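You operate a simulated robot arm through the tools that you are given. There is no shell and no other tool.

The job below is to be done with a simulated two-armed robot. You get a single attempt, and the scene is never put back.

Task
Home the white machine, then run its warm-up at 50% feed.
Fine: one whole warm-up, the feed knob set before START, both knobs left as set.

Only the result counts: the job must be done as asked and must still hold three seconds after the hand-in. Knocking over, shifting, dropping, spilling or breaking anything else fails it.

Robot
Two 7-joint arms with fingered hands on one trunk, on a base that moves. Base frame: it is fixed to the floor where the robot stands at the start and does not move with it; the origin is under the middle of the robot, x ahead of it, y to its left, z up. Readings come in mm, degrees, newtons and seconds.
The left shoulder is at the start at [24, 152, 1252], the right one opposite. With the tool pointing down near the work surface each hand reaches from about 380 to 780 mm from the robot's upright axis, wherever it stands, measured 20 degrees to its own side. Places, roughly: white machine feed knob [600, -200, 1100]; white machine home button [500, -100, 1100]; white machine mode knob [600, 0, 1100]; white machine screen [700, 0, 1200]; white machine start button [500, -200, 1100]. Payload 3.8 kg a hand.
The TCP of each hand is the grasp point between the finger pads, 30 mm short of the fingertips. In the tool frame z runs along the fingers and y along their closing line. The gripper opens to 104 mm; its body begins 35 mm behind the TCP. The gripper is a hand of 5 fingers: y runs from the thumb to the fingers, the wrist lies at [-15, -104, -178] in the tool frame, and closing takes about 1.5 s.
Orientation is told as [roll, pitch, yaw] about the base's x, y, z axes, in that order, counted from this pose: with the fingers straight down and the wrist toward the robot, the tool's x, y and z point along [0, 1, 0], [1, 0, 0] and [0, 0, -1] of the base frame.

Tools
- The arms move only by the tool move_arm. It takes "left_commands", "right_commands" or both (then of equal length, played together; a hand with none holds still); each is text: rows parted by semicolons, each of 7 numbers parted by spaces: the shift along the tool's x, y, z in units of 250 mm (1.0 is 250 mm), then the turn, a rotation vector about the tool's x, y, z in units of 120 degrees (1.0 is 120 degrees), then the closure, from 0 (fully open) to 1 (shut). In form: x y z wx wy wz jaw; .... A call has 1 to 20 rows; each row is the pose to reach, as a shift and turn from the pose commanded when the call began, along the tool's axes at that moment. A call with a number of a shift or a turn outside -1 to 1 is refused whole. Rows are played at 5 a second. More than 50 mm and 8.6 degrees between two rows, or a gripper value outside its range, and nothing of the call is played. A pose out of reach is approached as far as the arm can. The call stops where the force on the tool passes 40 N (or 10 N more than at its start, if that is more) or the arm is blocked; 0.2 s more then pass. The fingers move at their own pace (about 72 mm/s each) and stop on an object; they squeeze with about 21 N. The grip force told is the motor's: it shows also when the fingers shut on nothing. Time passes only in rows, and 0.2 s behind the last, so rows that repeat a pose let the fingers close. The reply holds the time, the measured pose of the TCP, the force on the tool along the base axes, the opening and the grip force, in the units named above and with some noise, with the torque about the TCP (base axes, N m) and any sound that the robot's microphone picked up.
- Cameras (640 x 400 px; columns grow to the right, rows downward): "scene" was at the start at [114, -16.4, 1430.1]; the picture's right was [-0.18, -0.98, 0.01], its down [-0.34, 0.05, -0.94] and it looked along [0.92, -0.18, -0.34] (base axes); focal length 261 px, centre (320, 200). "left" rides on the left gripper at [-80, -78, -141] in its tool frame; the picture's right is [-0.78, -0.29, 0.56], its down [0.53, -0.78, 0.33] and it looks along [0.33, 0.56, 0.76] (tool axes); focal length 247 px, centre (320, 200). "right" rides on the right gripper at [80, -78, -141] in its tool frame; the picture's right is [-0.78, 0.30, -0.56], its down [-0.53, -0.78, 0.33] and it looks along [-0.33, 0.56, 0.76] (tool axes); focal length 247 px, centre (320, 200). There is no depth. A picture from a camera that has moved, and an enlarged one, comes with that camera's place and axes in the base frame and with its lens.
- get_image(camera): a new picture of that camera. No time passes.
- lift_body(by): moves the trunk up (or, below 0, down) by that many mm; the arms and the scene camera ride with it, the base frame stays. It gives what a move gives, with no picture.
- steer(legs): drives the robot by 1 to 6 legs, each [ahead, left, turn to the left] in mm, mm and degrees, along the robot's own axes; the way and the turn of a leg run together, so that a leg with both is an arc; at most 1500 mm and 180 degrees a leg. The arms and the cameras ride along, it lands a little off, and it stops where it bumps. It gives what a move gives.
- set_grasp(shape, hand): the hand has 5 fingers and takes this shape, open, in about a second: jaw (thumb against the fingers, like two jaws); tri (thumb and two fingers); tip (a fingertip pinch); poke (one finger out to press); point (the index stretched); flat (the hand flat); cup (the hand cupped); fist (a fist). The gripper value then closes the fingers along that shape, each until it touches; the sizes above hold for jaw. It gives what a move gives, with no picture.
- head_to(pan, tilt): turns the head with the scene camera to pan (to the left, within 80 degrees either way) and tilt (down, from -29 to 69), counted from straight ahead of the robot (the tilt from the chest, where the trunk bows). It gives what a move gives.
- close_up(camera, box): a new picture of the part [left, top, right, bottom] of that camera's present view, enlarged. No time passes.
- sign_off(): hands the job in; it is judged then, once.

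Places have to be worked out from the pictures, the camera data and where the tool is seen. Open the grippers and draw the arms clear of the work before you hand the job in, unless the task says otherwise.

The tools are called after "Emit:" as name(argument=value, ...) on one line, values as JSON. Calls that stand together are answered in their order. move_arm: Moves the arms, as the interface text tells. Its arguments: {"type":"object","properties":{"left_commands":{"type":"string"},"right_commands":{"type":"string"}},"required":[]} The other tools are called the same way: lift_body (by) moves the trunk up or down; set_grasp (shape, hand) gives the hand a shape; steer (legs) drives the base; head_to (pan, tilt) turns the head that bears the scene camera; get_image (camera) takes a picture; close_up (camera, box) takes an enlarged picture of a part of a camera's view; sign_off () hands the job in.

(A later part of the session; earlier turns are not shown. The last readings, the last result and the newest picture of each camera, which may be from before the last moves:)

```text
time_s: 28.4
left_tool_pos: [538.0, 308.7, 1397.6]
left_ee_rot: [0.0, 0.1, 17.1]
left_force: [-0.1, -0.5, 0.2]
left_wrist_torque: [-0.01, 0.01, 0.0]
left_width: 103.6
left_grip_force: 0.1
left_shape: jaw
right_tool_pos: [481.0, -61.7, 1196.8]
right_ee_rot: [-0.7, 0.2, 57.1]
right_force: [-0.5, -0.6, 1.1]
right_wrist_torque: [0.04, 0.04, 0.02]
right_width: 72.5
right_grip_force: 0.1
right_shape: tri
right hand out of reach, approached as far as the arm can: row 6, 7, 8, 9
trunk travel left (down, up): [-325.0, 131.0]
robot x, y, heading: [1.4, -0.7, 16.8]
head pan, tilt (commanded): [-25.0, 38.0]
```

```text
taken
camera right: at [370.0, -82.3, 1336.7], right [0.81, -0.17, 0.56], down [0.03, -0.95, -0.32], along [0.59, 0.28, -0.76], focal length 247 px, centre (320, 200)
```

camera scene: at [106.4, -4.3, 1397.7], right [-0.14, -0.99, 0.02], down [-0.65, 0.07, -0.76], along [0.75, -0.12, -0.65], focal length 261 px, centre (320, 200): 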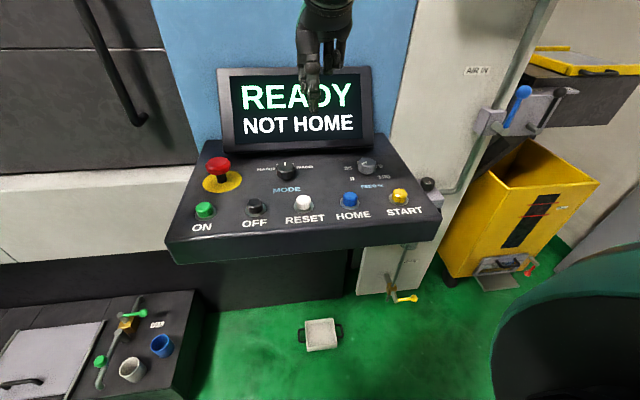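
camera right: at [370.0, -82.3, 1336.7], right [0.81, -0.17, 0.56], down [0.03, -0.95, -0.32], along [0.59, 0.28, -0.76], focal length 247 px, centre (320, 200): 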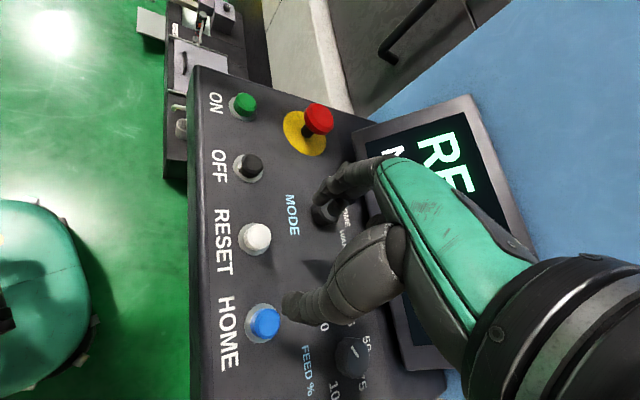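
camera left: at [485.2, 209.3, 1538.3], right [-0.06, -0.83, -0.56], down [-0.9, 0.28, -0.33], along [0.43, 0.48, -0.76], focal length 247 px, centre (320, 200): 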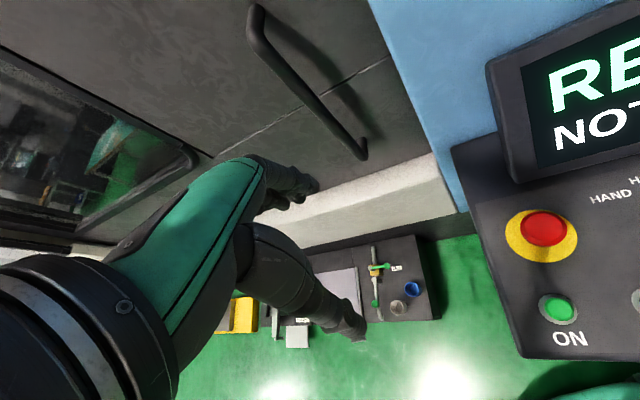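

A large counter-clockwise yaw isn't reachable on that side. I'll try going over the feed knob with yaw about 15° instead.

Emit:
move_arm(right_commands="-0.097 -0.033 -0.01 0 0.003 0.0585 0.3; -0.194 -0.066 -0.02 0 0.006 0.117 0.3; -0.291 -0.0985 -0.02 0 0.006 0.1755 0.3; -0.388 -0.131 -0.02 0 0.006 0.234 0.3; -0.485 -0.164 -0.02 0 0.006 0.2925 0.3; -0.582 -0.197 -0.02 0 0.006 0.351 0.3; -0.582 -0.197 -0.02 0 0.006 0.351 0.3")

```text
time_s: 30.0
left_tool_pos: [536.0, 309.0, 1397.7]
left_ee_rot: [0.0, 0.1, 17.1]
left_force: [0.3, -0.3, 0.6]
left_wrist_torque: [-0.02, -0.02, -0.03]
left_width: 103.6
left_grip_force: 0.0
left_shape: jaw
right_tool_pos: [575.6, -182.3, 1199.6]
right_ee_rot: [0.1, -0.2, 14.8]
right_force: [-0.3, -0.9, 0.1]
right_wrist_torque: [0.0, 0.01, 0.0]
right_width: 72.4
right_grip_force: 0.0
right_shape: tri
trunk travel left (down, up): [-325.0, 131.0]
robot x, y, heading: [-2.4, -0.7, 16.8]
head pan, tilt (commanded): [-25.0, 38.0]
```

That pose is reachable. Now I dry-run a clockwise sweep of 80° in place above the feed knob to see how far the wrist goes.

Emit:
move_arm(right_commands="0 0 0 0 0 0.0667 0.3; 0 0 0 0 0 0.1333 0.3; 0 0 0 0 0 0.2 0.3; 0 0 0 0 0 0.2667 0.3; 0 0 0 0 0 0.3333 0.3; 0 0 0 0 0 0.4 0.3; 0 0 0 0 0 0.4667 0.3; 0 0 0 0 0 0.5333 0.3; 0 0 0 0 0 0.6 0.3; 0 0 0 0 0 0.6667 0.3; 0 0 0 0 0 0.6667 0.3")

Emit:
get_image(camera="scene")

Emit:
get_image(camera="right")

```text
time_s: 32.4
left_tool_pos: [535.7, 309.3, 1398.5]
left_ee_rot: [0.0, 0.0, 17.0]
left_force: [0.1, -0.3, 0.4]
left_wrist_torque: [-0.02, -0.04, 0.02]
left_width: 103.6
left_grip_force: 0.1
left_shape: jaw
right_tool_pos: [578.0, -182.1, 1198.4]
right_ee_rot: [0.0, 0.0, -65.2]
right_force: [-0.9, 0.5, 1.1]
right_wrist_torque: [0.0, 0.0, 0.03]
right_width: 72.6
right_grip_force: 0.0
right_shape: tri
trunk travel left (down, up): [-325.0, 131.0]
robot x, y, heading: [-0.3, -1.0, 17.1]
head pan, tilt (commanded): [-25.0, 38.0]
```

```text
taken
camera scene: at [105.1, -5.1, 1397.8], right [-0.14, -0.99, 0.02], down [-0.64, 0.07, -0.76], along [0.75, -0.12, -0.65], focal length 261 px, centre (320, 200)
```

scene: 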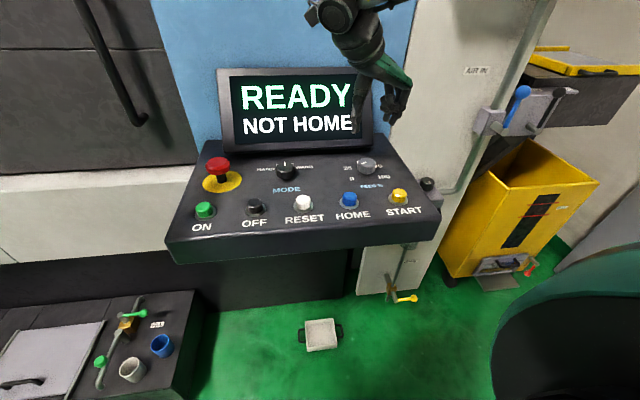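

```text
taken
camera right: at [617.5, -79.0, 1337.9], right [-0.58, -0.59, 0.56], down [-0.81, 0.48, -0.33], along [-0.07, -0.64, -0.76], focal length 247 px, centre (320, 200)
```

right: 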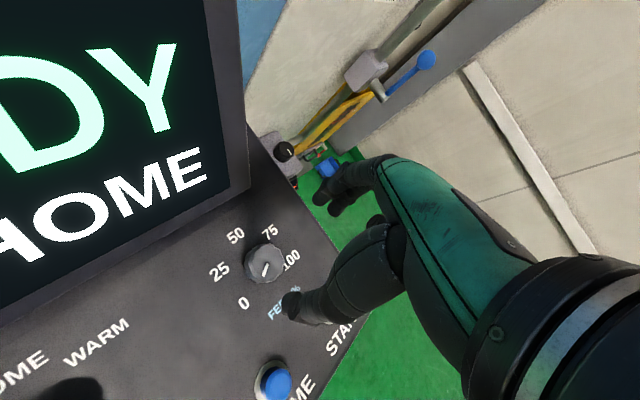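

The full sweep from +15° to -65° is reachable. I'll rotate back to +15°, descend around the feed knob at about (577,-181), and check the straddle.

Emit:
move_arm(right_commands="0 0 0 0 0 -0.0667 0.3; 0 0 0 0 0 -0.1333 0.3; 0 0 0 0 0 -0.2 0.3; 0 0 0 0 0 -0.2667 0.3; 0 0 0 0 0 -0.3333 0.3; 0 0 0 0 0 -0.4 0.3; 0 0 0 0 0 -0.4667 0.3; 0 0 0 0 0 -0.5333 0.3; 0 0 0 0 0 -0.6 0.3; 0 0 0 0 0 -0.6667 0.3; -0.002 -0.005 0.1 0 0 -0.6667 0.3; -0.002 -0.005 0.2 0 0 -0.6667 0.3; -0.002 -0.005 0.28 0 0 -0.6667 0.3; -0.002 -0.005 0.34 0 0 -0.6667 0.3; -0.002 -0.005 0.376 0 0 -0.6667 0.3; -0.002 -0.005 0.376 0 0 -0.6667 0.3")

Emit:
close_up(camera="scene", box=[290, 90, 440, 200])

Emit:
close_up(camera="right", box=[220, 140, 420, 320])

```text
time_s: 35.8
left_tool_pos: [537.0, 308.3, 1397.7]
left_ee_rot: [0.1, -0.1, 17.0]
left_force: [-0.9, 0.3, 0.7]
left_wrist_torque: [-0.02, 0.02, -0.02]
left_width: 103.9
left_grip_force: 0.0
left_shape: jaw
right_tool_pos: [576.3, -181.6, 1104.0]
right_ee_rot: [0.1, -0.1, 14.9]
right_force: [0.9, 0.4, -1.0]
right_wrist_torque: [0.03, -0.01, 0.03]
right_width: 72.7
right_grip_force: 0.0
right_shape: tri
trunk travel left (down, up): [-325.0, 131.0]
robot x, y, heading: [-1.5, -1.5, 16.9]
head pan, tilt (commanded): [-25.0, 38.0]
```

```text
3.64 times, centred on (365, 145) of scene
camera zoom: at [105.2, -5.2, 1397.8], right [-0.14, -0.99, 0.02], down [-0.64, 0.07, -0.76], along [0.75, -0.12, -0.65], focal length 949 px, centre (156, 400)
```

zoom: 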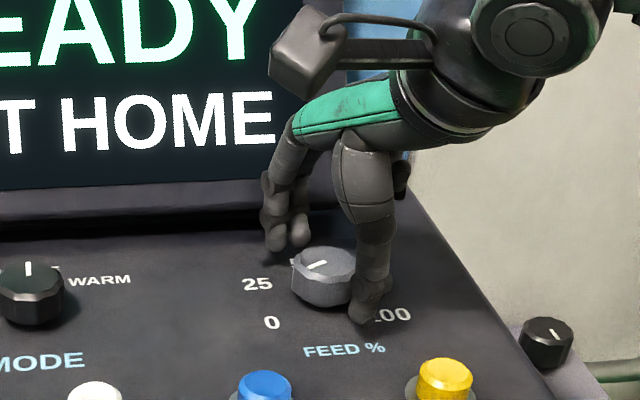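

```text
2.22 times, centred on (320, 230) of right
camera zoom: at [480.8, -123.4, 1243.9], right [0.49, -0.67, 0.56], down [-0.61, -0.72, -0.33], along [0.62, -0.18, -0.76], focal length 549 px, centre (320, 133)
```

zoom: 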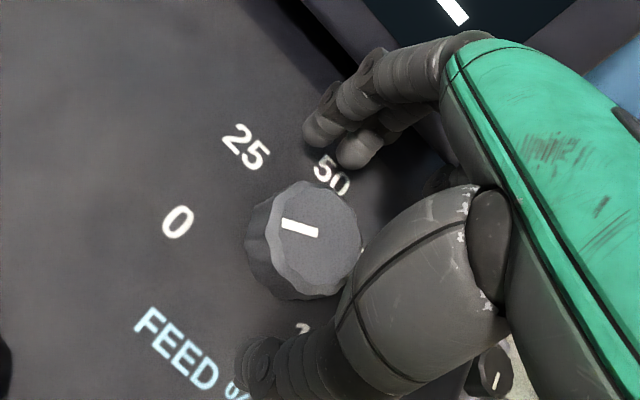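

The fingers straddle the feed knob cleanly. The mark measures about 121° (position 0), so 50 lies 120° clockwise. I'll grip and turn 75° first.

Emit:
move_arm(right_commands="0 0 0 0 0 0 0.5; 0 0 0 0 0 0 0.7; 0 0 0 0 0 0 1; 0 0 0 0 0 0 1; 0 0 0 0 0 0 1; 0 0 0 0 0 0 1; 0 0 0 0 0 0.0625 1; 0 0 0 0 0 0.125 1; 0 0 0 0 0 0.1875 1; 0 0 0 0 0 0.25 1; 0 0 0 0 0 0.3125 1; 0 0 0 0 0 0.375 1; 0 0 0 0 0 0.4375 1; 0 0 0 0 0 0.5 1; 0 0 0 0 0 0.5625 1; 0 0 0 0 0 0.625 1; 0 0 0 0 0 0.625 1")

Emit:
close_up(camera="scene", box=[290, 90, 440, 200])

Emit:
close_up(camera="right", box=[220, 140, 420, 320])

```text
time_s: 39.4
left_tool_pos: [536.9, 309.8, 1398.1]
left_ee_rot: [0.0, 0.2, 17.0]
left_force: [0.2, 0.1, -0.5]
left_wrist_torque: [-0.01, 0.01, -0.02]
left_width: 103.7
left_grip_force: 0.1
left_shape: jaw
right_tool_pos: [578.9, -181.3, 1104.7]
right_ee_rot: [0.1, 0.0, -60.2]
right_force: [7.7, -0.9, 1.0]
right_wrist_torque: [-0.05, -0.17, 0.05]
right_width: 32.2
right_grip_force: 20.7
right_shape: tri
trunk travel left (down, up): [-325.0, 131.0]
robot x, y, heading: [-0.9, 0.5, 17.0]
head pan, tilt (commanded): [-25.0, 38.0]
```

```text
3.64 times, centred on (365, 145) of scene
camera zoom: at [107.1, -5.3, 1397.6], right [-0.14, -0.99, 0.02], down [-0.65, 0.07, -0.76], along [0.75, -0.12, -0.65], focal length 949 px, centre (156, 400)
```

zoom: 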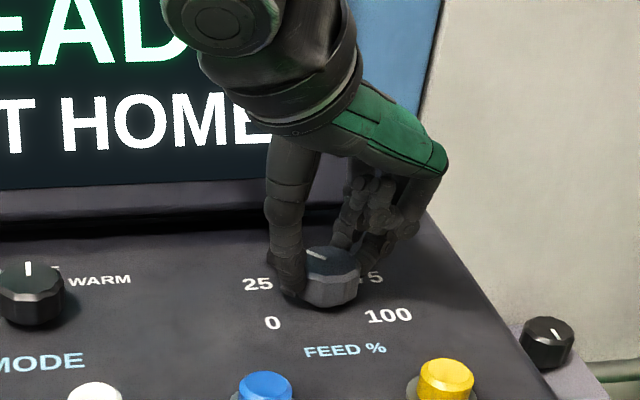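

```text
2.22 times, centred on (320, 230) of right
camera zoom: at [609.9, -73.7, 1244.0], right [-0.53, -0.64, 0.56], down [-0.85, 0.41, -0.33], along [-0.01, -0.65, -0.76], focal length 549 px, centre (320, 133)
```

zoom: 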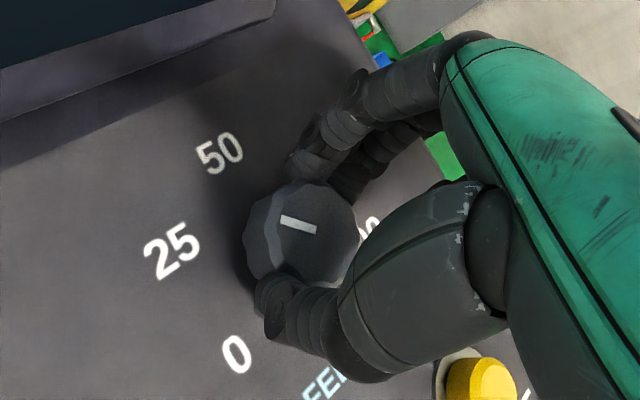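

The knob followed the hand 75°, so its mark is now near 46°. I'll open, swing the hand back around it without lifting, and measure the mark again.

Emit:
move_arm(right_commands="0 0 0 0 0 0 0.6; 0 0 0 0 0 0 0.3; 0 0 0 0 0 0 0.3; 0 0 0 0 0 0 0.3; 0 0 0 0 0 -0.0625 0.3; 0 0 0 0 0 -0.125 0.3; 0 0 0 0 0 -0.1875 0.3; 0 0 0 0 0 -0.25 0.3; 0 0 0 0 0 -0.3125 0.3; 0 0 0 0 0 -0.375 0.3; 0 0 0 0 0 -0.4375 0.3; 0 0 0 0 0 -0.5 0.3; 0 0 0 0 0 -0.5 0.3")

Emit:
close_up(camera="right", box=[220, 140, 420, 320])

Emit:
close_up(camera="scene", box=[290, 90, 440, 200])

```text
time_s: 42.2
left_tool_pos: [536.4, 308.1, 1398.1]
left_ee_rot: [0.0, 0.1, 17.1]
left_force: [0.1, -0.1, -0.3]
left_wrist_torque: [0.01, -0.01, -0.01]
left_width: 103.3
left_grip_force: 0.1
left_shape: jaw
right_tool_pos: [577.1, -181.5, 1104.3]
right_ee_rot: [0.1, 0.0, 0.0]
right_force: [0.0, 0.3, -0.1]
right_wrist_torque: [-0.01, 0.02, 0.02]
right_width: 72.5
right_grip_force: 0.2
right_shape: tri
trunk travel left (down, up): [-325.0, 131.0]
robot x, y, heading: [-3.0, 1.6, 17.2]
head pan, tilt (commanded): [-25.0, 38.0]
```

```text
2.22 times, centred on (320, 230) of right
camera zoom: at [499.7, -100.8, 1243.7], right [0.3, -0.78, 0.56], down [-0.78, -0.53, -0.33], along [0.56, -0.33, -0.76], focal length 549 px, centre (320, 133)
```

zoom: 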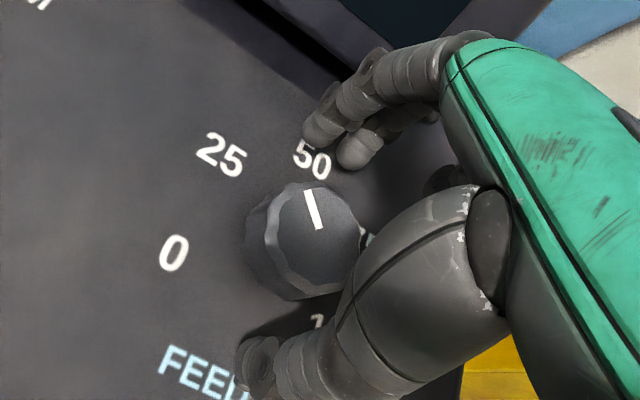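

```text
3.64 times, centred on (365, 145) of scene
camera zoom: at [105.4, -4.9, 1397.8], right [-0.14, -0.99, 0.02], down [-0.64, 0.07, -0.76], along [0.75, -0.12, -0.65], focal length 949 px, centre (156, 400)
```

zoom: 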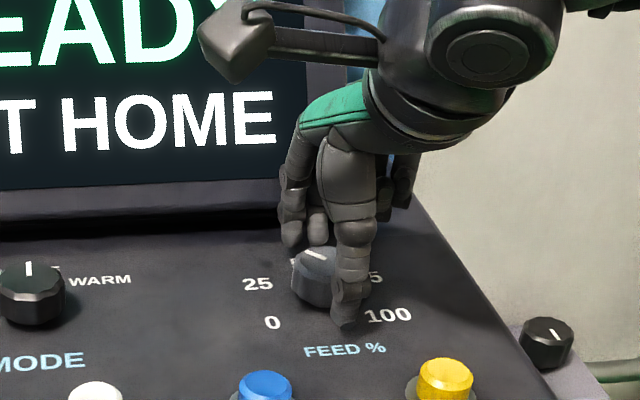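

The mark now measures about 39–44°. I'll regrip here and check the mark before the last turn.

Emit:
move_arm(right_commands="0 0 0 0 0 0 0.5; 0 0 0 0 0 0 0.7; 0 0 0 0 0 0 1; 0 0 0 0 0 0 1; 0 0 0 0 0 0 1; 0 0 0 0 0 0 1")

Emit:
close_up(camera="right", box=[270, 170, 370, 260])

```text
time_s: 43.6
left_tool_pos: [536.7, 308.6, 1398.3]
left_ee_rot: [0.1, 0.1, 17.0]
left_force: [0.1, 0.4, -0.1]
left_wrist_torque: [-0.01, -0.01, 0.01]
left_width: 103.6
left_grip_force: 0.1
left_shape: jaw
right_tool_pos: [577.6, -181.5, 1103.7]
right_ee_rot: [0.1, -0.1, -0.1]
right_force: [-0.7, -0.7, -0.6]
right_wrist_torque: [-0.01, 0.03, -0.03]
right_width: 32.4
right_grip_force: 21.2
right_shape: tri
trunk travel left (down, up): [-325.0, 131.0]
robot x, y, heading: [1.1, -0.4, 16.6]
head pan, tilt (commanded): [-25.0, 38.0]
```

```text
4.44 times, centred on (320, 215) of right
camera zoom: at [499.9, -100.9, 1243.6], right [0.29, -0.78, 0.56], down [-0.78, -0.53, -0.33], along [0.56, -0.33, -0.76], focal length 1098 px, centre (320, 133)
```

zoom: 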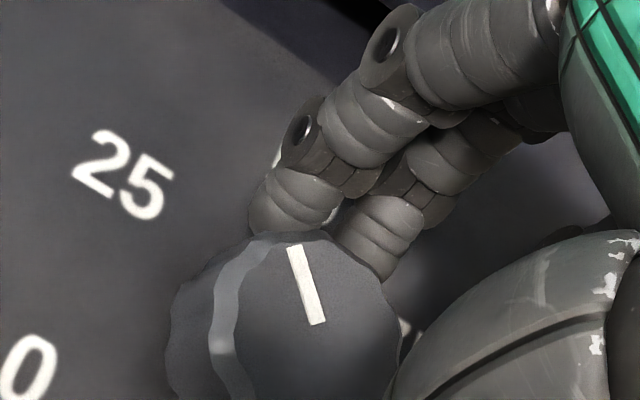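

Gripped, the mark measures about 41–43°. I'll turn 42° clockwise, release, and swing back to yaw 0 to verify.

Emit:
move_arm(right_commands="0 0 0 0 0 0.058 1; 0 0 0 0 0 0.117 1; 0 0 0 0 0 0.175 1; 0 0 0 0 0 0.233 1; 0 0 0 0 0 0.292 1; 0 0 0 0 0 0.35 1; 0 0 0 0 0 0.35 1; 0 0 0 0 0 0.35 0.6; 0 0 0 0 0 0.35 0.3; 0 0 0 0 0 0.35 0.3; 0 0 0 0 0 0.35 0.3; 0 0 0 0 0 0.29 0.3; 0 0 0 0 0 0.23 0.3; 0 0 0 0 0 0.17 0.3; 0 0 0 0 0 0.11 0.3; 0 0 0 0 0 0.05 0.3; 0 0 0 0 0 0 0.3; 0 0 0 0 0 0 0.3")

Emit:
close_up(camera="right", box=[220, 140, 420, 320])

Emit:
close_up(camera="right", box=[270, 170, 370, 260])

```text
time_s: 47.4
left_tool_pos: [536.7, 309.0, 1397.7]
left_ee_rot: [0.0, 0.1, 17.1]
left_force: [0.1, -0.2, -0.8]
left_wrist_torque: [0.0, 0.02, -0.01]
left_width: 103.6
left_grip_force: 0.0
left_shape: jaw
right_tool_pos: [577.1, -181.2, 1104.4]
right_ee_rot: [0.1, -0.1, 0.0]
right_force: [0.9, 0.0, -0.3]
right_wrist_torque: [0.04, 0.01, -0.01]
right_width: 72.3
right_grip_force: 0.0
right_shape: tri
trunk travel left (down, up): [-325.0, 131.0]
robot x, y, heading: [-1.1, 3.3, 16.9]
head pan, tilt (commanded): [-25.0, 38.0]
```

```text
2.22 times, centred on (320, 230) of right
camera zoom: at [499.6, -100.8, 1244.1], right [0.3, -0.78, 0.56], down [-0.78, -0.53, -0.33], along [0.56, -0.33, -0.76], focal length 549 px, centre (320, 133)
```

zoom: 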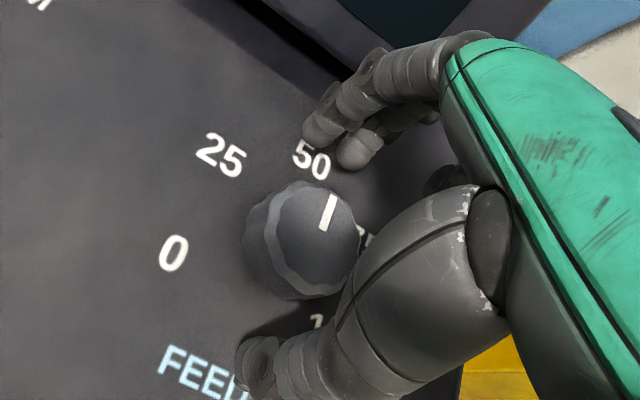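

```text
4.44 times, centred on (320, 215) of right
camera zoom: at [499.6, -100.8, 1244.1], right [0.3, -0.78, 0.56], down [-0.78, -0.53, -0.33], along [0.56, -0.33, -0.76], focal length 1098 px, centre (320, 133)
```

zoom: 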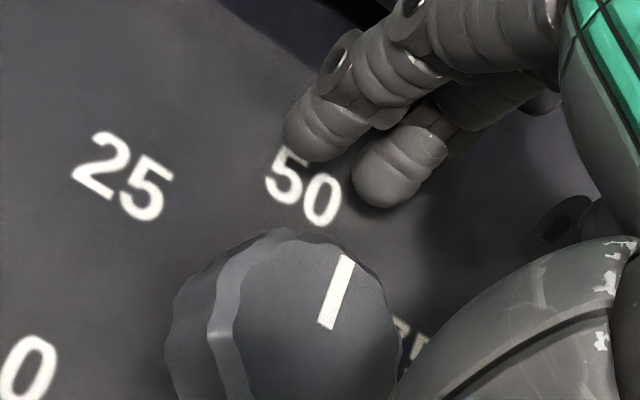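

The feed mark now computes to about 1.6° from straight away, which is 50 within a percent or so. I'll lift straight up and verify from the head camera.

Emit:
move_arm(right_commands="0 0 -0.1 0 0 0 0.3; 0 0 -0.25 0 0 0 0.3; 0 0 -0.42 0 0 0 0.3; 0 -0.12 -0.55 0 0 0 0.3; 0 -0.28 -0.65 0 0 0 0.3; 0 -0.4 -0.7 0 0 0 0.3; 0 -0.4 -0.7 0 0 0 0.3")

Emit:
get_image(camera="scene")

Emit:
close_up(camera="scene", box=[230, 140, 420, 240])

Emit:
close_up(camera="scene", box=[335, 145, 405, 195])

```text
time_s: 49.0
left_tool_pos: [537.6, 309.2, 1397.5]
left_ee_rot: [0.0, 0.1, 17.0]
left_force: [0.2, -0.5, -0.9]
left_wrist_torque: [-0.01, 0.0, -0.01]
left_width: 103.7
left_grip_force: 0.0
left_shape: jaw
right_tool_pos: [475.7, -184.2, 1279.2]
right_ee_rot: [0.1, 0.0, -0.2]
right_force: [0.0, 0.1, 0.3]
right_wrist_torque: [-0.03, 0.0, 0.03]
right_width: 72.4
right_grip_force: 0.0
right_shape: tri
trunk travel left (down, up): [-325.0, 131.0]
robot x, y, heading: [0.2, -2.9, 17.1]
head pan, tilt (commanded): [-25.0, 38.0]
```

```text
taken
camera scene: at [106.1, -4.9, 1397.7], right [-0.14, -0.99, 0.02], down [-0.65, 0.07, -0.76], along [0.75, -0.12, -0.65], focal length 261 px, centre (320, 200)
```

scene: 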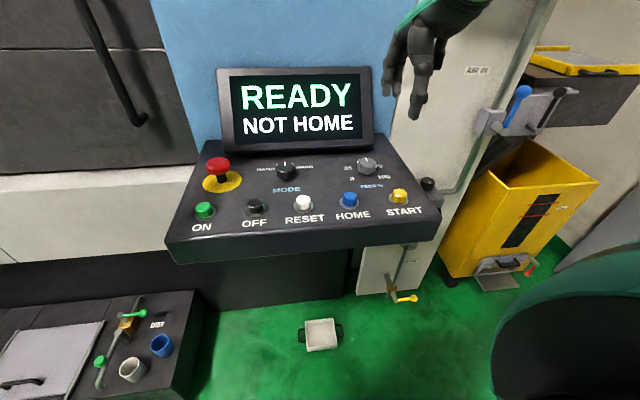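

```text
3.37 times, centred on (325, 190) of scene
camera zoom: at [106.1, -4.9, 1397.7], right [-0.14, -0.99, 0.02], down [-0.65, 0.07, -0.76], along [0.75, -0.12, -0.65], focal length 879 px, centre (303, 234)
```

zoom: 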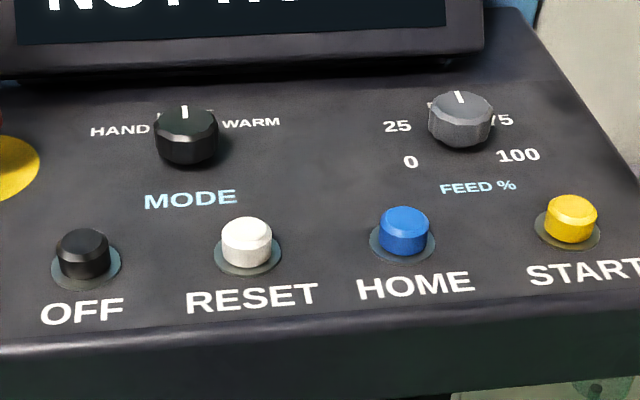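

```text
8.00 times, centred on (370, 170) of scene
camera zoom: at [106.1, -4.9, 1397.7], right [-0.14, -0.99, 0.02], down [-0.65, 0.07, -0.76], along [0.75, -0.12, -0.65], focal length 2088 px, centre (-80, 440)
```

zoom: 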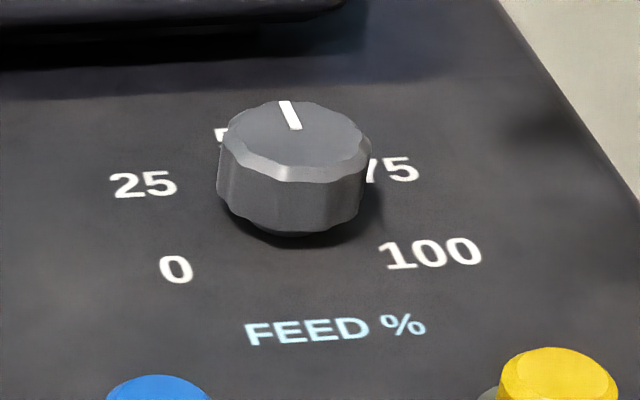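

Both knobs read as wanted for now: mode at HOME, feed at 50 (averaged within ~1°). I'll switch the right hand to the poke shape and see where the fingertip is.

Emit:
set_grasp(hand="right", shape="poke")

Emit:
get_image(camera="right")

Emit:
get_image(camera="scene")

Emit:
close_up(camera="scene", box=[360, 0, 480, 120])

```text
time_s: 49.9
left_tool_pos: [536.4, 309.0, 1398.9]
left_ee_rot: [0.0, 0.1, 17.0]
left_force: [-0.4, 0.3, 0.1]
left_wrist_torque: [0.01, 0.01, -0.02]
left_width: 103.5
left_grip_force: 0.0
left_shape: jaw
right_tool_pos: [476.6, -184.9, 1280.0]
right_ee_rot: [0.1, 0.0, -0.1]
right_force: [0.1, -0.1, -0.8]
right_wrist_torque: [0.03, 0.03, 0.02]
right_width: 0.0
right_grip_force: 0.3
right_shape: poke
trunk travel left (down, up): [-325.0, 131.0]
robot x, y, heading: [-0.4, -0.6, 17.1]
head pan, tilt (commanded): [-25.0, 38.0]
```

```text
taken
camera right: at [399.1, -103.4, 1419.0], right [0.29, -0.78, 0.56], down [-0.78, -0.53, -0.33], along [0.56, -0.33, -0.76], focal length 247 px, centre (320, 200)
```

right: 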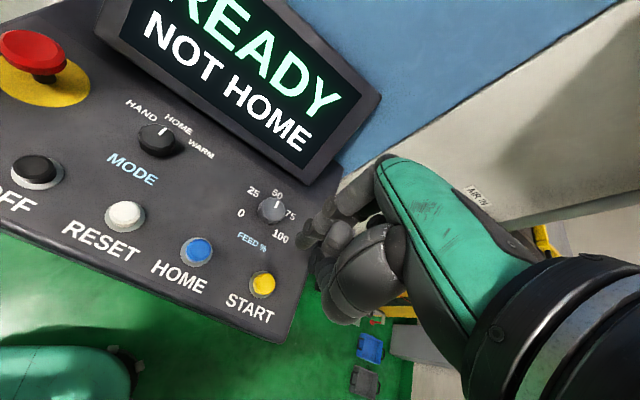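

```text
taken
camera scene: at [105.2, -5.2, 1397.8], right [-0.14, -0.99, 0.02], down [-0.64, 0.07, -0.76], along [0.75, -0.12, -0.65], focal length 261 px, centre (320, 200)
```

scene: 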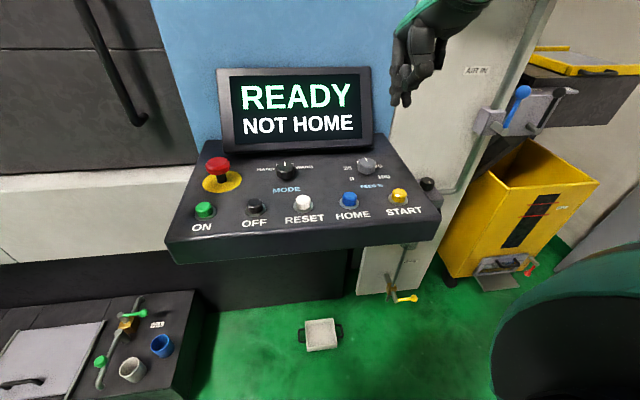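

```text
3.33 times, centred on (420, 60) of scene
camera zoom: at [105.2, -5.2, 1397.8], right [-0.14, -0.99, 0.02], down [-0.64, 0.07, -0.76], along [0.75, -0.12, -0.65], focal length 870 px, centre (-13, 667)
```

zoom: 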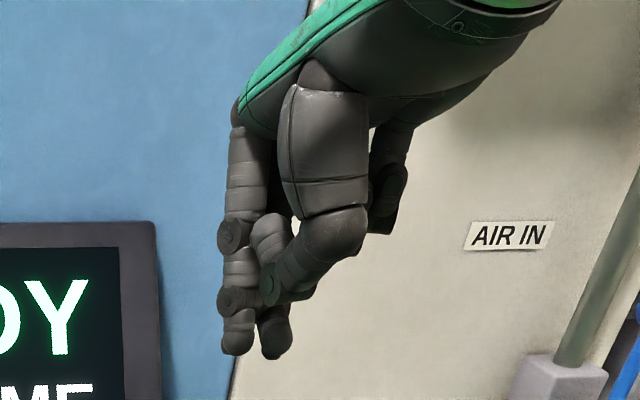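

In poke, two fingertips seem about level. I'll close along that shape in place to see whether one finger stands out.

Emit:
move_arm(right_commands="0 0 0 0 0 0 0.5; 0 0 0 0 0 0 1; 0 0 0 0 0 0 1; 0 0 0 0 0 0 1; 0 0 0 0 0 0 1; 0 0 0 0 0 0 1; 0 0 0 0 0 0 1")

Emit:
close_up(camera="scene", box=[360, 0, 480, 120])

Emit:
get_image(camera="right")

```text
time_s: 51.5
left_tool_pos: [536.5, 308.3, 1397.8]
left_ee_rot: [0.1, 0.0, 16.9]
left_force: [-0.8, 0.3, -0.1]
left_wrist_torque: [0.01, -0.02, 0.03]
left_width: 103.6
left_grip_force: 0.2
left_shape: jaw
right_tool_pos: [475.5, -183.6, 1280.3]
right_ee_rot: [0.1, 0.0, -0.2]
right_force: [-0.5, -0.1, -1.0]
right_wrist_torque: [-0.03, 0.03, -0.01]
right_width: 0.0
right_grip_force: 0.0
right_shape: poke
trunk travel left (down, up): [-325.0, 131.0]
robot x, y, heading: [0.5, -1.0, 17.0]
head pan, tilt (commanded): [-25.0, 38.0]
```

```text
3.33 times, centred on (420, 60) of scene
camera zoom: at [105.3, -5.1, 1397.8], right [-0.14, -0.99, 0.02], down [-0.64, 0.07, -0.76], along [0.75, -0.12, -0.65], focal length 870 px, centre (-13, 667)
```

zoom: 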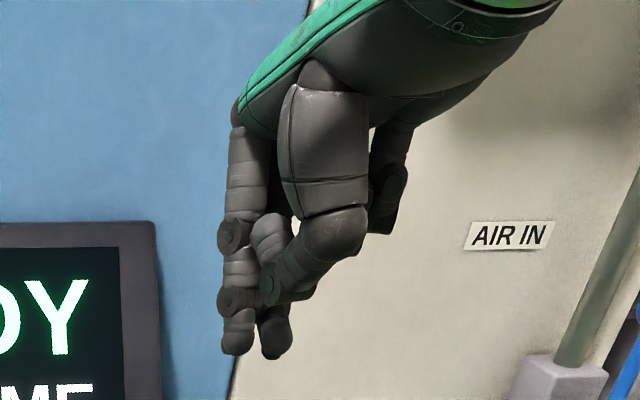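

```text
taken
camera right: at [399.2, -103.4, 1419.0], right [0.29, -0.78, 0.56], down [-0.78, -0.53, -0.33], along [0.56, -0.33, -0.76], focal length 247 px, centre (320, 200)
```

right: 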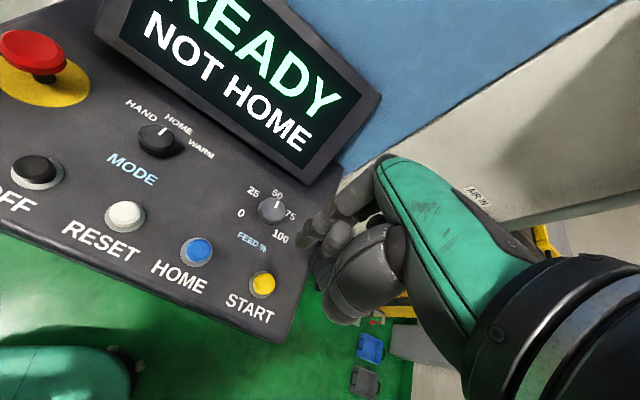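

Nothing changes in poke: index and middle stand together as a thick tip. I'll check the "point" shape for comparison.

Emit:
set_grasp(hand="right", shape="point")

Emit:
close_up(camera="scene", box=[360, 0, 480, 120])

Emit:
get_image(camera="right")

```text
time_s: 52.4
left_tool_pos: [536.2, 308.5, 1398.1]
left_ee_rot: [0.1, 0.0, 16.9]
left_force: [0.6, -0.4, -0.2]
left_wrist_torque: [-0.01, -0.03, 0.02]
left_width: 103.6
left_grip_force: 0.2
left_shape: jaw
right_tool_pos: [476.6, -183.9, 1278.9]
right_ee_rot: [0.1, -0.1, -0.1]
right_force: [-0.3, 0.0, 0.1]
right_wrist_torque: [0.02, 0.0, 0.01]
right_width: 0.0
right_grip_force: 0.0
right_shape: point
trunk travel left (down, up): [-325.0, 131.0]
robot x, y, heading: [2.2, 1.6, 16.9]
head pan, tilt (commanded): [-25.0, 38.0]
```

```text
3.33 times, centred on (420, 60) of scene
camera zoom: at [105.3, -5.1, 1397.8], right [-0.14, -0.99, 0.02], down [-0.64, 0.07, -0.76], along [0.75, -0.12, -0.65], focal length 870 px, centre (-13, 667)
```

zoom: 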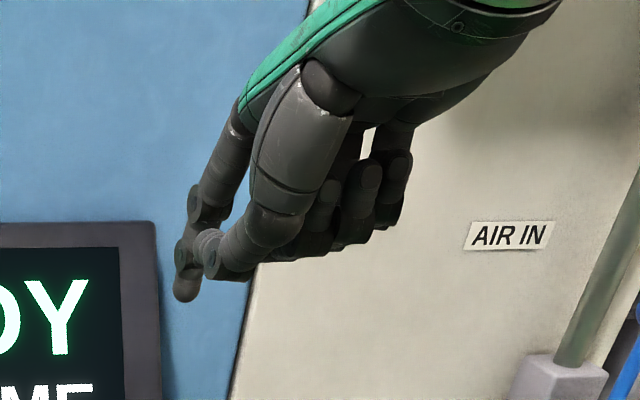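

```text
taken
camera right: at [399.2, -103.4, 1419.0], right [0.29, -0.78, 0.56], down [-0.78, -0.53, -0.33], along [0.56, -0.33, -0.76], focal length 247 px, centre (320, 200)
```

right: 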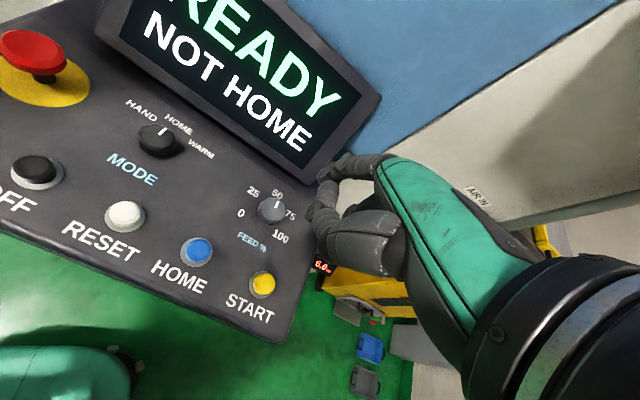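

In poke the index and middle tips straddle the TCP axis (±8 mm), straight down and level, which suits a 28 mm button; "point" slants. I'll go back to poke and hover over HOME at (476.5,-122).

Emit:
set_grasp(hand="right", shape="poke")

Emit:
move_arm(right_commands="0.08 0 0.1 0 0 0 1; 0.16 0 0.22 0 0 0 1; 0.248 0 0.34 0 0 0 1; 0.248 0 0.48 0 0 0 1; 0.248 0 0.58 0 0 0 1; 0.248 0 0.58 0 0 0 1")

Emit:
close_up(camera="scene", box=[290, 100, 440, 240])

Emit:
get_image(camera="right")

```text
time_s: 53.3
left_tool_pos: [536.4, 309.8, 1397.3]
left_ee_rot: [0.0, 0.1, 17.0]
left_force: [-0.5, 0.0, 0.8]
left_wrist_torque: [-0.03, -0.01, -0.01]
left_width: 103.8
left_grip_force: 0.1
left_shape: jaw
right_tool_pos: [476.2, -184.2, 1279.0]
right_ee_rot: [0.1, -0.1, -0.1]
right_force: [-0.1, 0.9, 0.5]
right_wrist_torque: [0.0, 0.02, -0.01]
right_width: 0.0
right_grip_force: 0.1
right_shape: poke
trunk travel left (down, up): [-325.0, 131.0]
robot x, y, heading: [0.1, -0.7, 16.8]
head pan, tilt (commanded): [-25.0, 38.0]
```

```text
time_s: 54.7
left_tool_pos: [536.0, 310.0, 1399.0]
left_ee_rot: [0.0, 0.0, 16.9]
left_force: [-0.7, 0.4, 0.1]
left_wrist_torque: [0.01, -0.01, 0.03]
left_width: 103.6
left_grip_force: 0.2
left_shape: jaw
right_tool_pos: [478.7, -117.8, 1136.9]
right_ee_rot: [0.1, -0.2, -0.1]
right_force: [0.7, 0.8, 0.2]
right_wrist_torque: [0.01, 0.0, 0.01]
right_width: 0.0
right_grip_force: 0.0
right_shape: poke
trunk travel left (down, up): [-325.0, 131.0]
robot x, y, heading: [-0.0, 2.2, 17.1]
head pan, tilt (commanded): [-25.0, 38.0]
```

```text
2.86 times, centred on (365, 170) of scene
camera zoom: at [105.0, -4.8, 1397.8], right [-0.14, -0.99, 0.02], down [-0.64, 0.07, -0.76], along [0.75, -0.12, -0.65], focal length 746 px, centre (191, 286)
```

zoom: 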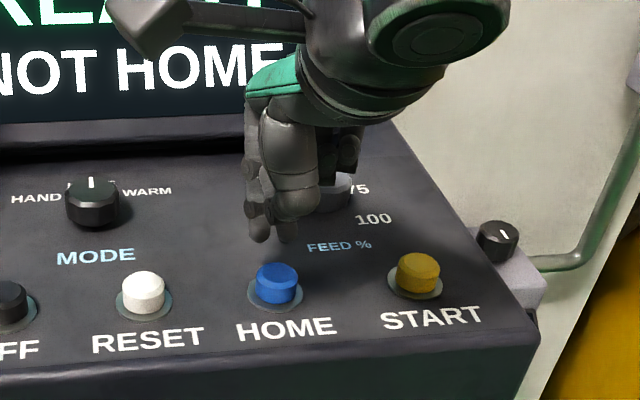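

```text
taken
camera right: at [401.5, -36.6, 1276.2], right [0.29, -0.78, 0.56], down [-0.78, -0.53, -0.33], along [0.56, -0.33, -0.76], focal length 247 px, centre (320, 200)
```

right: 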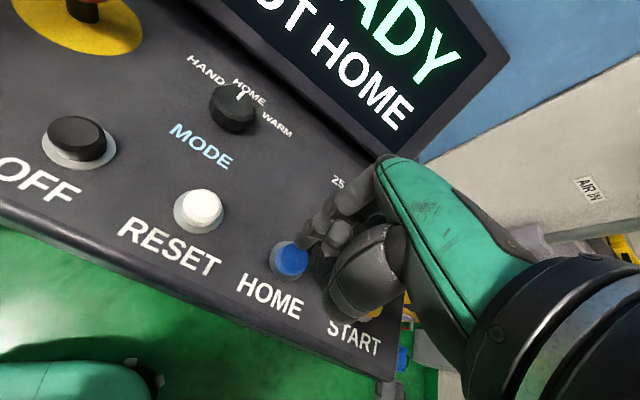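

The tips hover over HOME about 5 mm too far left. I'll correct by (-2,-4) mm and press down slowly in small steps, then come back up.

Emit:
move_arm(right_commands="-0.016 -0.008 0.03 0 0 0 1; -0.016 -0.008 0.06 0 0 0 1; -0.016 -0.008 0.08 0 0 0 1; -0.016 -0.008 0.092 0 0 0 1; -0.016 -0.008 0.1 0 0 0 1; -0.016 -0.008 0.108 0 0 0 1; -0.016 -0.008 0.108 0 0 0 1")

Emit:
close_up(camera="scene", box=[290, 100, 440, 240])

Emit:
get_image(camera="scene")

```text
time_s: 56.3
left_tool_pos: [536.9, 309.4, 1398.2]
left_ee_rot: [0.0, 0.0, 17.0]
left_force: [-0.1, -0.1, -0.8]
left_wrist_torque: [-0.01, -0.01, -0.03]
left_width: 103.7
left_grip_force: 0.1
left_shape: jaw
right_tool_pos: [474.6, -122.9, 1108.0]
right_ee_rot: [0.1, -0.1, -0.1]
right_force: [0.1, -0.4, 1.3]
right_wrist_torque: [0.0, -0.03, 0.01]
right_width: 0.3
right_grip_force: 0.1
right_shape: poke
trunk travel left (down, up): [-325.0, 131.0]
robot x, y, heading: [4.1, -0.5, 17.2]
head pan, tilt (commanded): [-25.0, 38.0]
```

```text
2.86 times, centred on (365, 170) of scene
camera zoom: at [105.3, -5.1, 1397.8], right [-0.14, -0.99, 0.02], down [-0.64, 0.07, -0.76], along [0.75, -0.12, -0.65], focal length 746 px, centre (191, 286)
```

zoom: 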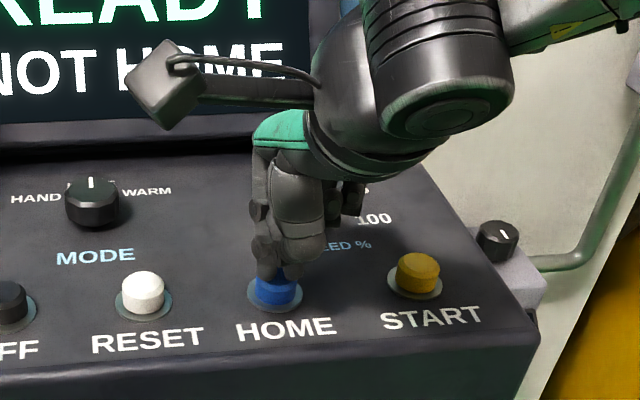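

```text
taken
camera scene: at [105.3, -5.1, 1397.8], right [-0.14, -0.99, 0.02], down [-0.64, 0.07, -0.76], along [0.75, -0.12, -0.65], focal length 261 px, centre (320, 200)
```

scene: 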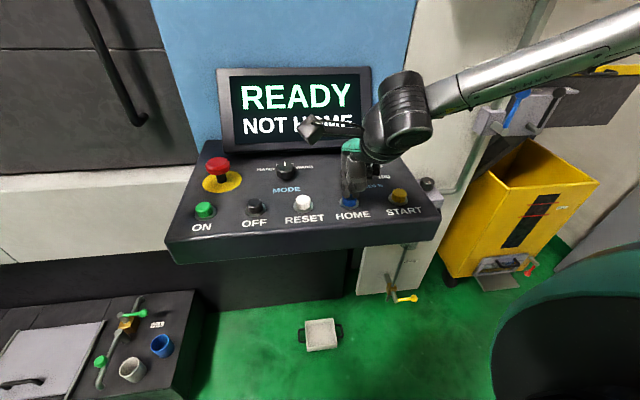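

The tips are resting on the HOME button (about 1 N). I'll press down several more millimetres, then release.

Emit:
move_arm(right_commands="0 0 0.008 0 0 0 1; 0 0 0.016 0 0 0 1; 0 0 0.024 0 0 0 1; 0 0 0.032 0 0 0 1; 0 0 0.032 0 0 0 1")

Emit:
get_image(camera="scene")

```text
time_s: 57.5
left_tool_pos: [533.1, 309.9, 1399.8]
left_ee_rot: [-0.1, 0.0, 17.1]
left_force: [0.2, -0.7, 0.5]
left_wrist_torque: [0.02, 0.0, 0.01]
left_width: 103.5
left_grip_force: 0.1
left_shape: jaw
right_tool_pos: [474.7, -122.4, 1103.7]
right_ee_rot: [0.1, -0.7, -0.1]
right_force: [8.8, -2.9, 35.0]
right_wrist_torque: [0.02, -0.31, -0.04]
right_width: 0.2
right_grip_force: 0.0
right_shape: poke
trunk travel left (down, up): [-325.0, 131.0]
robot x, y, heading: [3.5, -1.2, 16.9]
head pan, tilt (commanded): [-25.0, 38.0]
heard: click
```

```text
taken
camera scene: at [103.5, -4.8, 1398.2], right [-0.14, -0.99, 0.02], down [-0.64, 0.07, -0.76], along [0.75, -0.12, -0.65], focal length 261 px, centre (320, 200)
```

scene: 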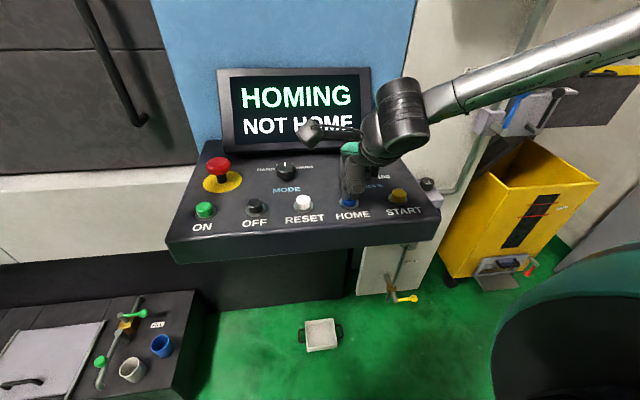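

A click was heard and the screen shows HOMING. I'll release the button and rise, giving it time, then check the screen.

Emit:
move_arm(right_commands="0 0 -0.02 0 0 0 1; 0 0 -0.06 0 0 0 1; 0 0 -0.16 0 0 0 1; 0 0 -0.3 0 0 0 1; 0 -0.05 -0.45 0 0 0 1; 0 -0.1 -0.6 0 0 0 1; 0 -0.1 -0.7 0 0 0 1; 0 -0.1 -0.7 0 0 0 1; 0 -0.1 -0.7 0 0 0 1; 0 -0.1 -0.7 0 0 0 1")

Emit:
get_image(camera="scene")

```text
time_s: 59.7
left_tool_pos: [536.0, 308.2, 1398.0]
left_ee_rot: [0.0, 0.1, 17.0]
left_force: [-0.1, 0.2, -0.7]
left_wrist_torque: [0.02, -0.01, -0.03]
left_width: 103.2
left_grip_force: 0.0
left_shape: jaw
right_tool_pos: [451.9, -121.9, 1274.4]
right_ee_rot: [0.0, 0.0, -0.1]
right_force: [-0.4, -0.6, 0.2]
right_wrist_torque: [0.0, -0.01, -0.02]
right_width: 0.0
right_grip_force: 0.0
right_shape: poke
trunk travel left (down, up): [-325.0, 131.0]
robot x, y, heading: [1.1, -1.2, 17.0]
head pan, tilt (commanded): [-25.0, 38.0]
```

```text
taken
camera scene: at [105.3, -5.0, 1397.8], right [-0.14, -0.99, 0.02], down [-0.64, 0.07, -0.76], along [0.75, -0.12, -0.65], focal length 261 px, centre (320, 200)
```

scene: 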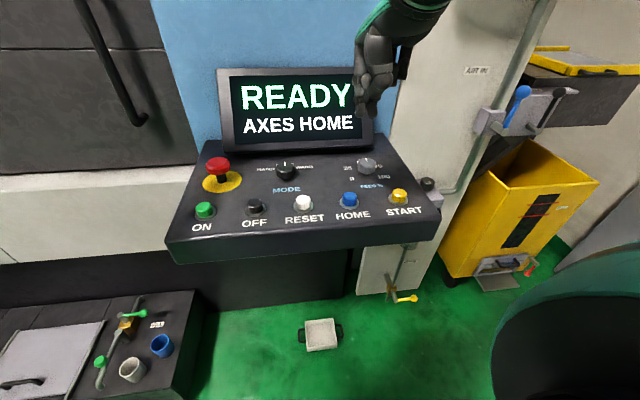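

Homing is done: READY / AXES HOME. I'll go back to the three-finger grasp and move over the mode knob at yaw 45° to turn it to WARM.

Emit:
set_grasp(hand="right", shape="tri")

Emit:
move_arm(right_commands="0.078 0.082 0.05 0 0 -0.0625 0.3; 0.156 0.165 0.1 0 0 -0.125 0.3; 0.234 0.247 0.149 0 0 -0.1875 0.3; 0.312 0.329 0.199 0 0 -0.25 0.3; 0.39 0.412 0.248 0 0 -0.3125 0.3; 0.468 0.494 0.298 0 0 -0.375 0.3; 0.468 0.494 0.298 0 0 -0.375 0.3")

Emit:
get_image(camera="right")

Emit:
close_up(camera="right", box=[210, 180, 330, 300])

```text
time_s: 60.6
left_tool_pos: [536.6, 308.9, 1398.3]
left_ee_rot: [0.0, 0.1, 17.0]
left_force: [0.9, -0.1, 0.6]
left_wrist_torque: [-0.01, 0.03, 0.01]
left_width: 103.9
left_grip_force: 0.0
left_shape: jaw
right_tool_pos: [451.9, -122.5, 1274.2]
right_ee_rot: [0.1, 0.0, -0.1]
right_force: [0.8, -0.7, -0.4]
right_wrist_torque: [0.0, 0.02, -0.01]
right_width: 103.8
right_grip_force: 0.0
right_shape: tri
trunk travel left (down, up): [-325.0, 131.0]
robot x, y, heading: [4.6, 2.4, 16.8]
head pan, tilt (commanded): [-25.0, 38.0]
```

```text
time_s: 62.2
left_tool_pos: [535.6, 309.3, 1397.8]
left_ee_rot: [0.1, -0.1, 17.0]
left_force: [-0.4, 0.9, 0.1]
left_wrist_torque: [0.01, 0.01, 0.02]
left_width: 103.8
left_grip_force: 0.1
left_shape: jaw
right_tool_pos: [574.1, -7.6, 1201.8]
right_ee_rot: [0.0, -0.1, 45.0]
right_force: [-0.5, 0.3, -0.8]
right_wrist_torque: [0.01, -0.01, -0.01]
right_width: 73.1
right_grip_force: 0.2
right_shape: tri
trunk travel left (down, up): [-325.0, 131.0]
robot x, y, heading: [1.2, -2.4, 17.2]
head pan, tilt (commanded): [-25.0, 38.0]
```

```text
taken
camera right: at [463.3, -5.0, 1341.4], right [0.76, -0.34, 0.56], down [-0.17, -0.93, -0.33], along [0.63, 0.16, -0.76], focal length 247 px, centre (320, 200)
```

right: 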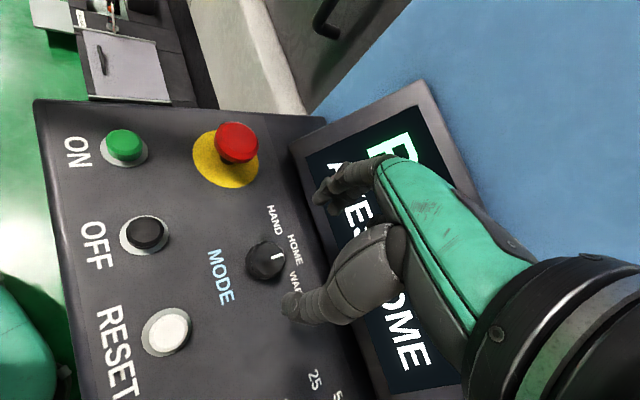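

```text
3.33 times, centred on (270, 240) of right
camera zoom: at [463.3, -5.0, 1341.4], right [0.76, -0.34, 0.56], down [-0.17, -0.93, -0.33], along [0.63, 0.16, -0.76], focal length 823 px, centre (487, 67)
```

zoom: 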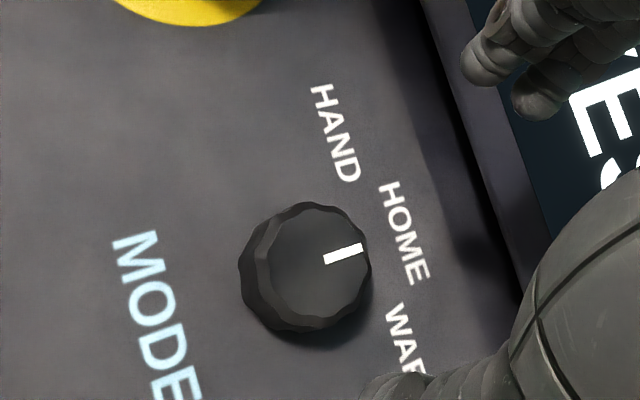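

The mode mark reads 0.8° (HOME). I'll nudge by (+1.5,+3) mm, descend around the knob, grip and turn it 46° clockwise to WARM, then check before release.

Emit:
move_arm(right_commands="0.004 0.013 0.1 0 0 0 0.3; 0.004 0.013 0.2 0 0 0 0.3; 0.004 0.013 0.28 0 0 0 0.3; 0.004 0.013 0.34 0 0 0 0.3; 0.004 0.013 0.388 0 0 0 0.3; 0.004 0.013 0.388 0 0 0 0.5; 0.004 0.013 0.388 0 0 0 0.7; 0.004 0.013 0.388 0 0 0 1; 0.004 0.013 0.388 0 0 0 1; 0.004 0.013 0.388 0 0 0 1; 0.004 0.013 0.388 0 0 0 1")

Emit:
close_up(camera="right", box=[240, 160, 400, 300])

Emit:
close_up(camera="scene", box=[220, 100, 380, 200])

```text
time_s: 64.6
left_tool_pos: [535.8, 309.1, 1399.8]
left_ee_rot: [0.1, 0.1, 17.0]
left_force: [-0.8, 0.3, -0.1]
left_wrist_torque: [0.01, 0.01, -0.03]
left_width: 103.5
left_grip_force: 0.0
left_shape: jaw
right_tool_pos: [575.4, -4.0, 1102.6]
right_ee_rot: [0.0, 0.0, 44.8]
right_force: [0.2, 0.1, -1.2]
right_wrist_torque: [0.01, 0.04, 0.02]
right_width: 32.8
right_grip_force: 20.5
right_shape: tri
trunk travel left (down, up): [-325.0, 131.0]
robot x, y, heading: [0.6, -3.1, 17.0]
head pan, tilt (commanded): [-25.0, 38.0]
```

```text
2.86 times, centred on (320, 230) of right
camera zoom: at [465.0, -2.1, 1241.6], right [0.76, -0.34, 0.56], down [-0.17, -0.93, -0.33], along [0.63, 0.16, -0.76], focal length 706 px, centre (320, 114)
```

zoom: 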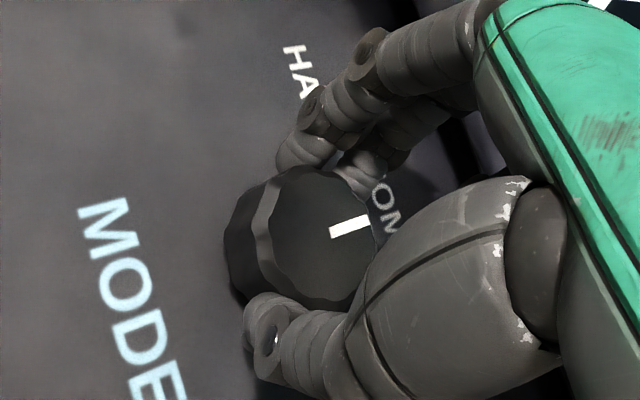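

```text
4.00 times, centred on (300, 150) of scene
camera zoom: at [105.7, -5.0, 1397.7], right [-0.14, -0.99, 0.02], down [-0.64, 0.07, -0.76], along [0.75, -0.12, -0.65], focal length 1044 px, centre (400, 400)
```

zoom: 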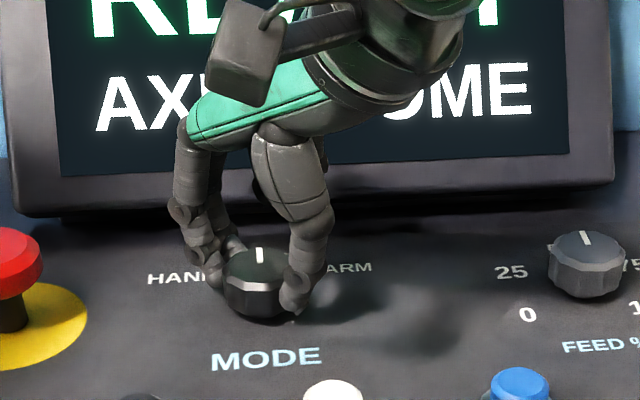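

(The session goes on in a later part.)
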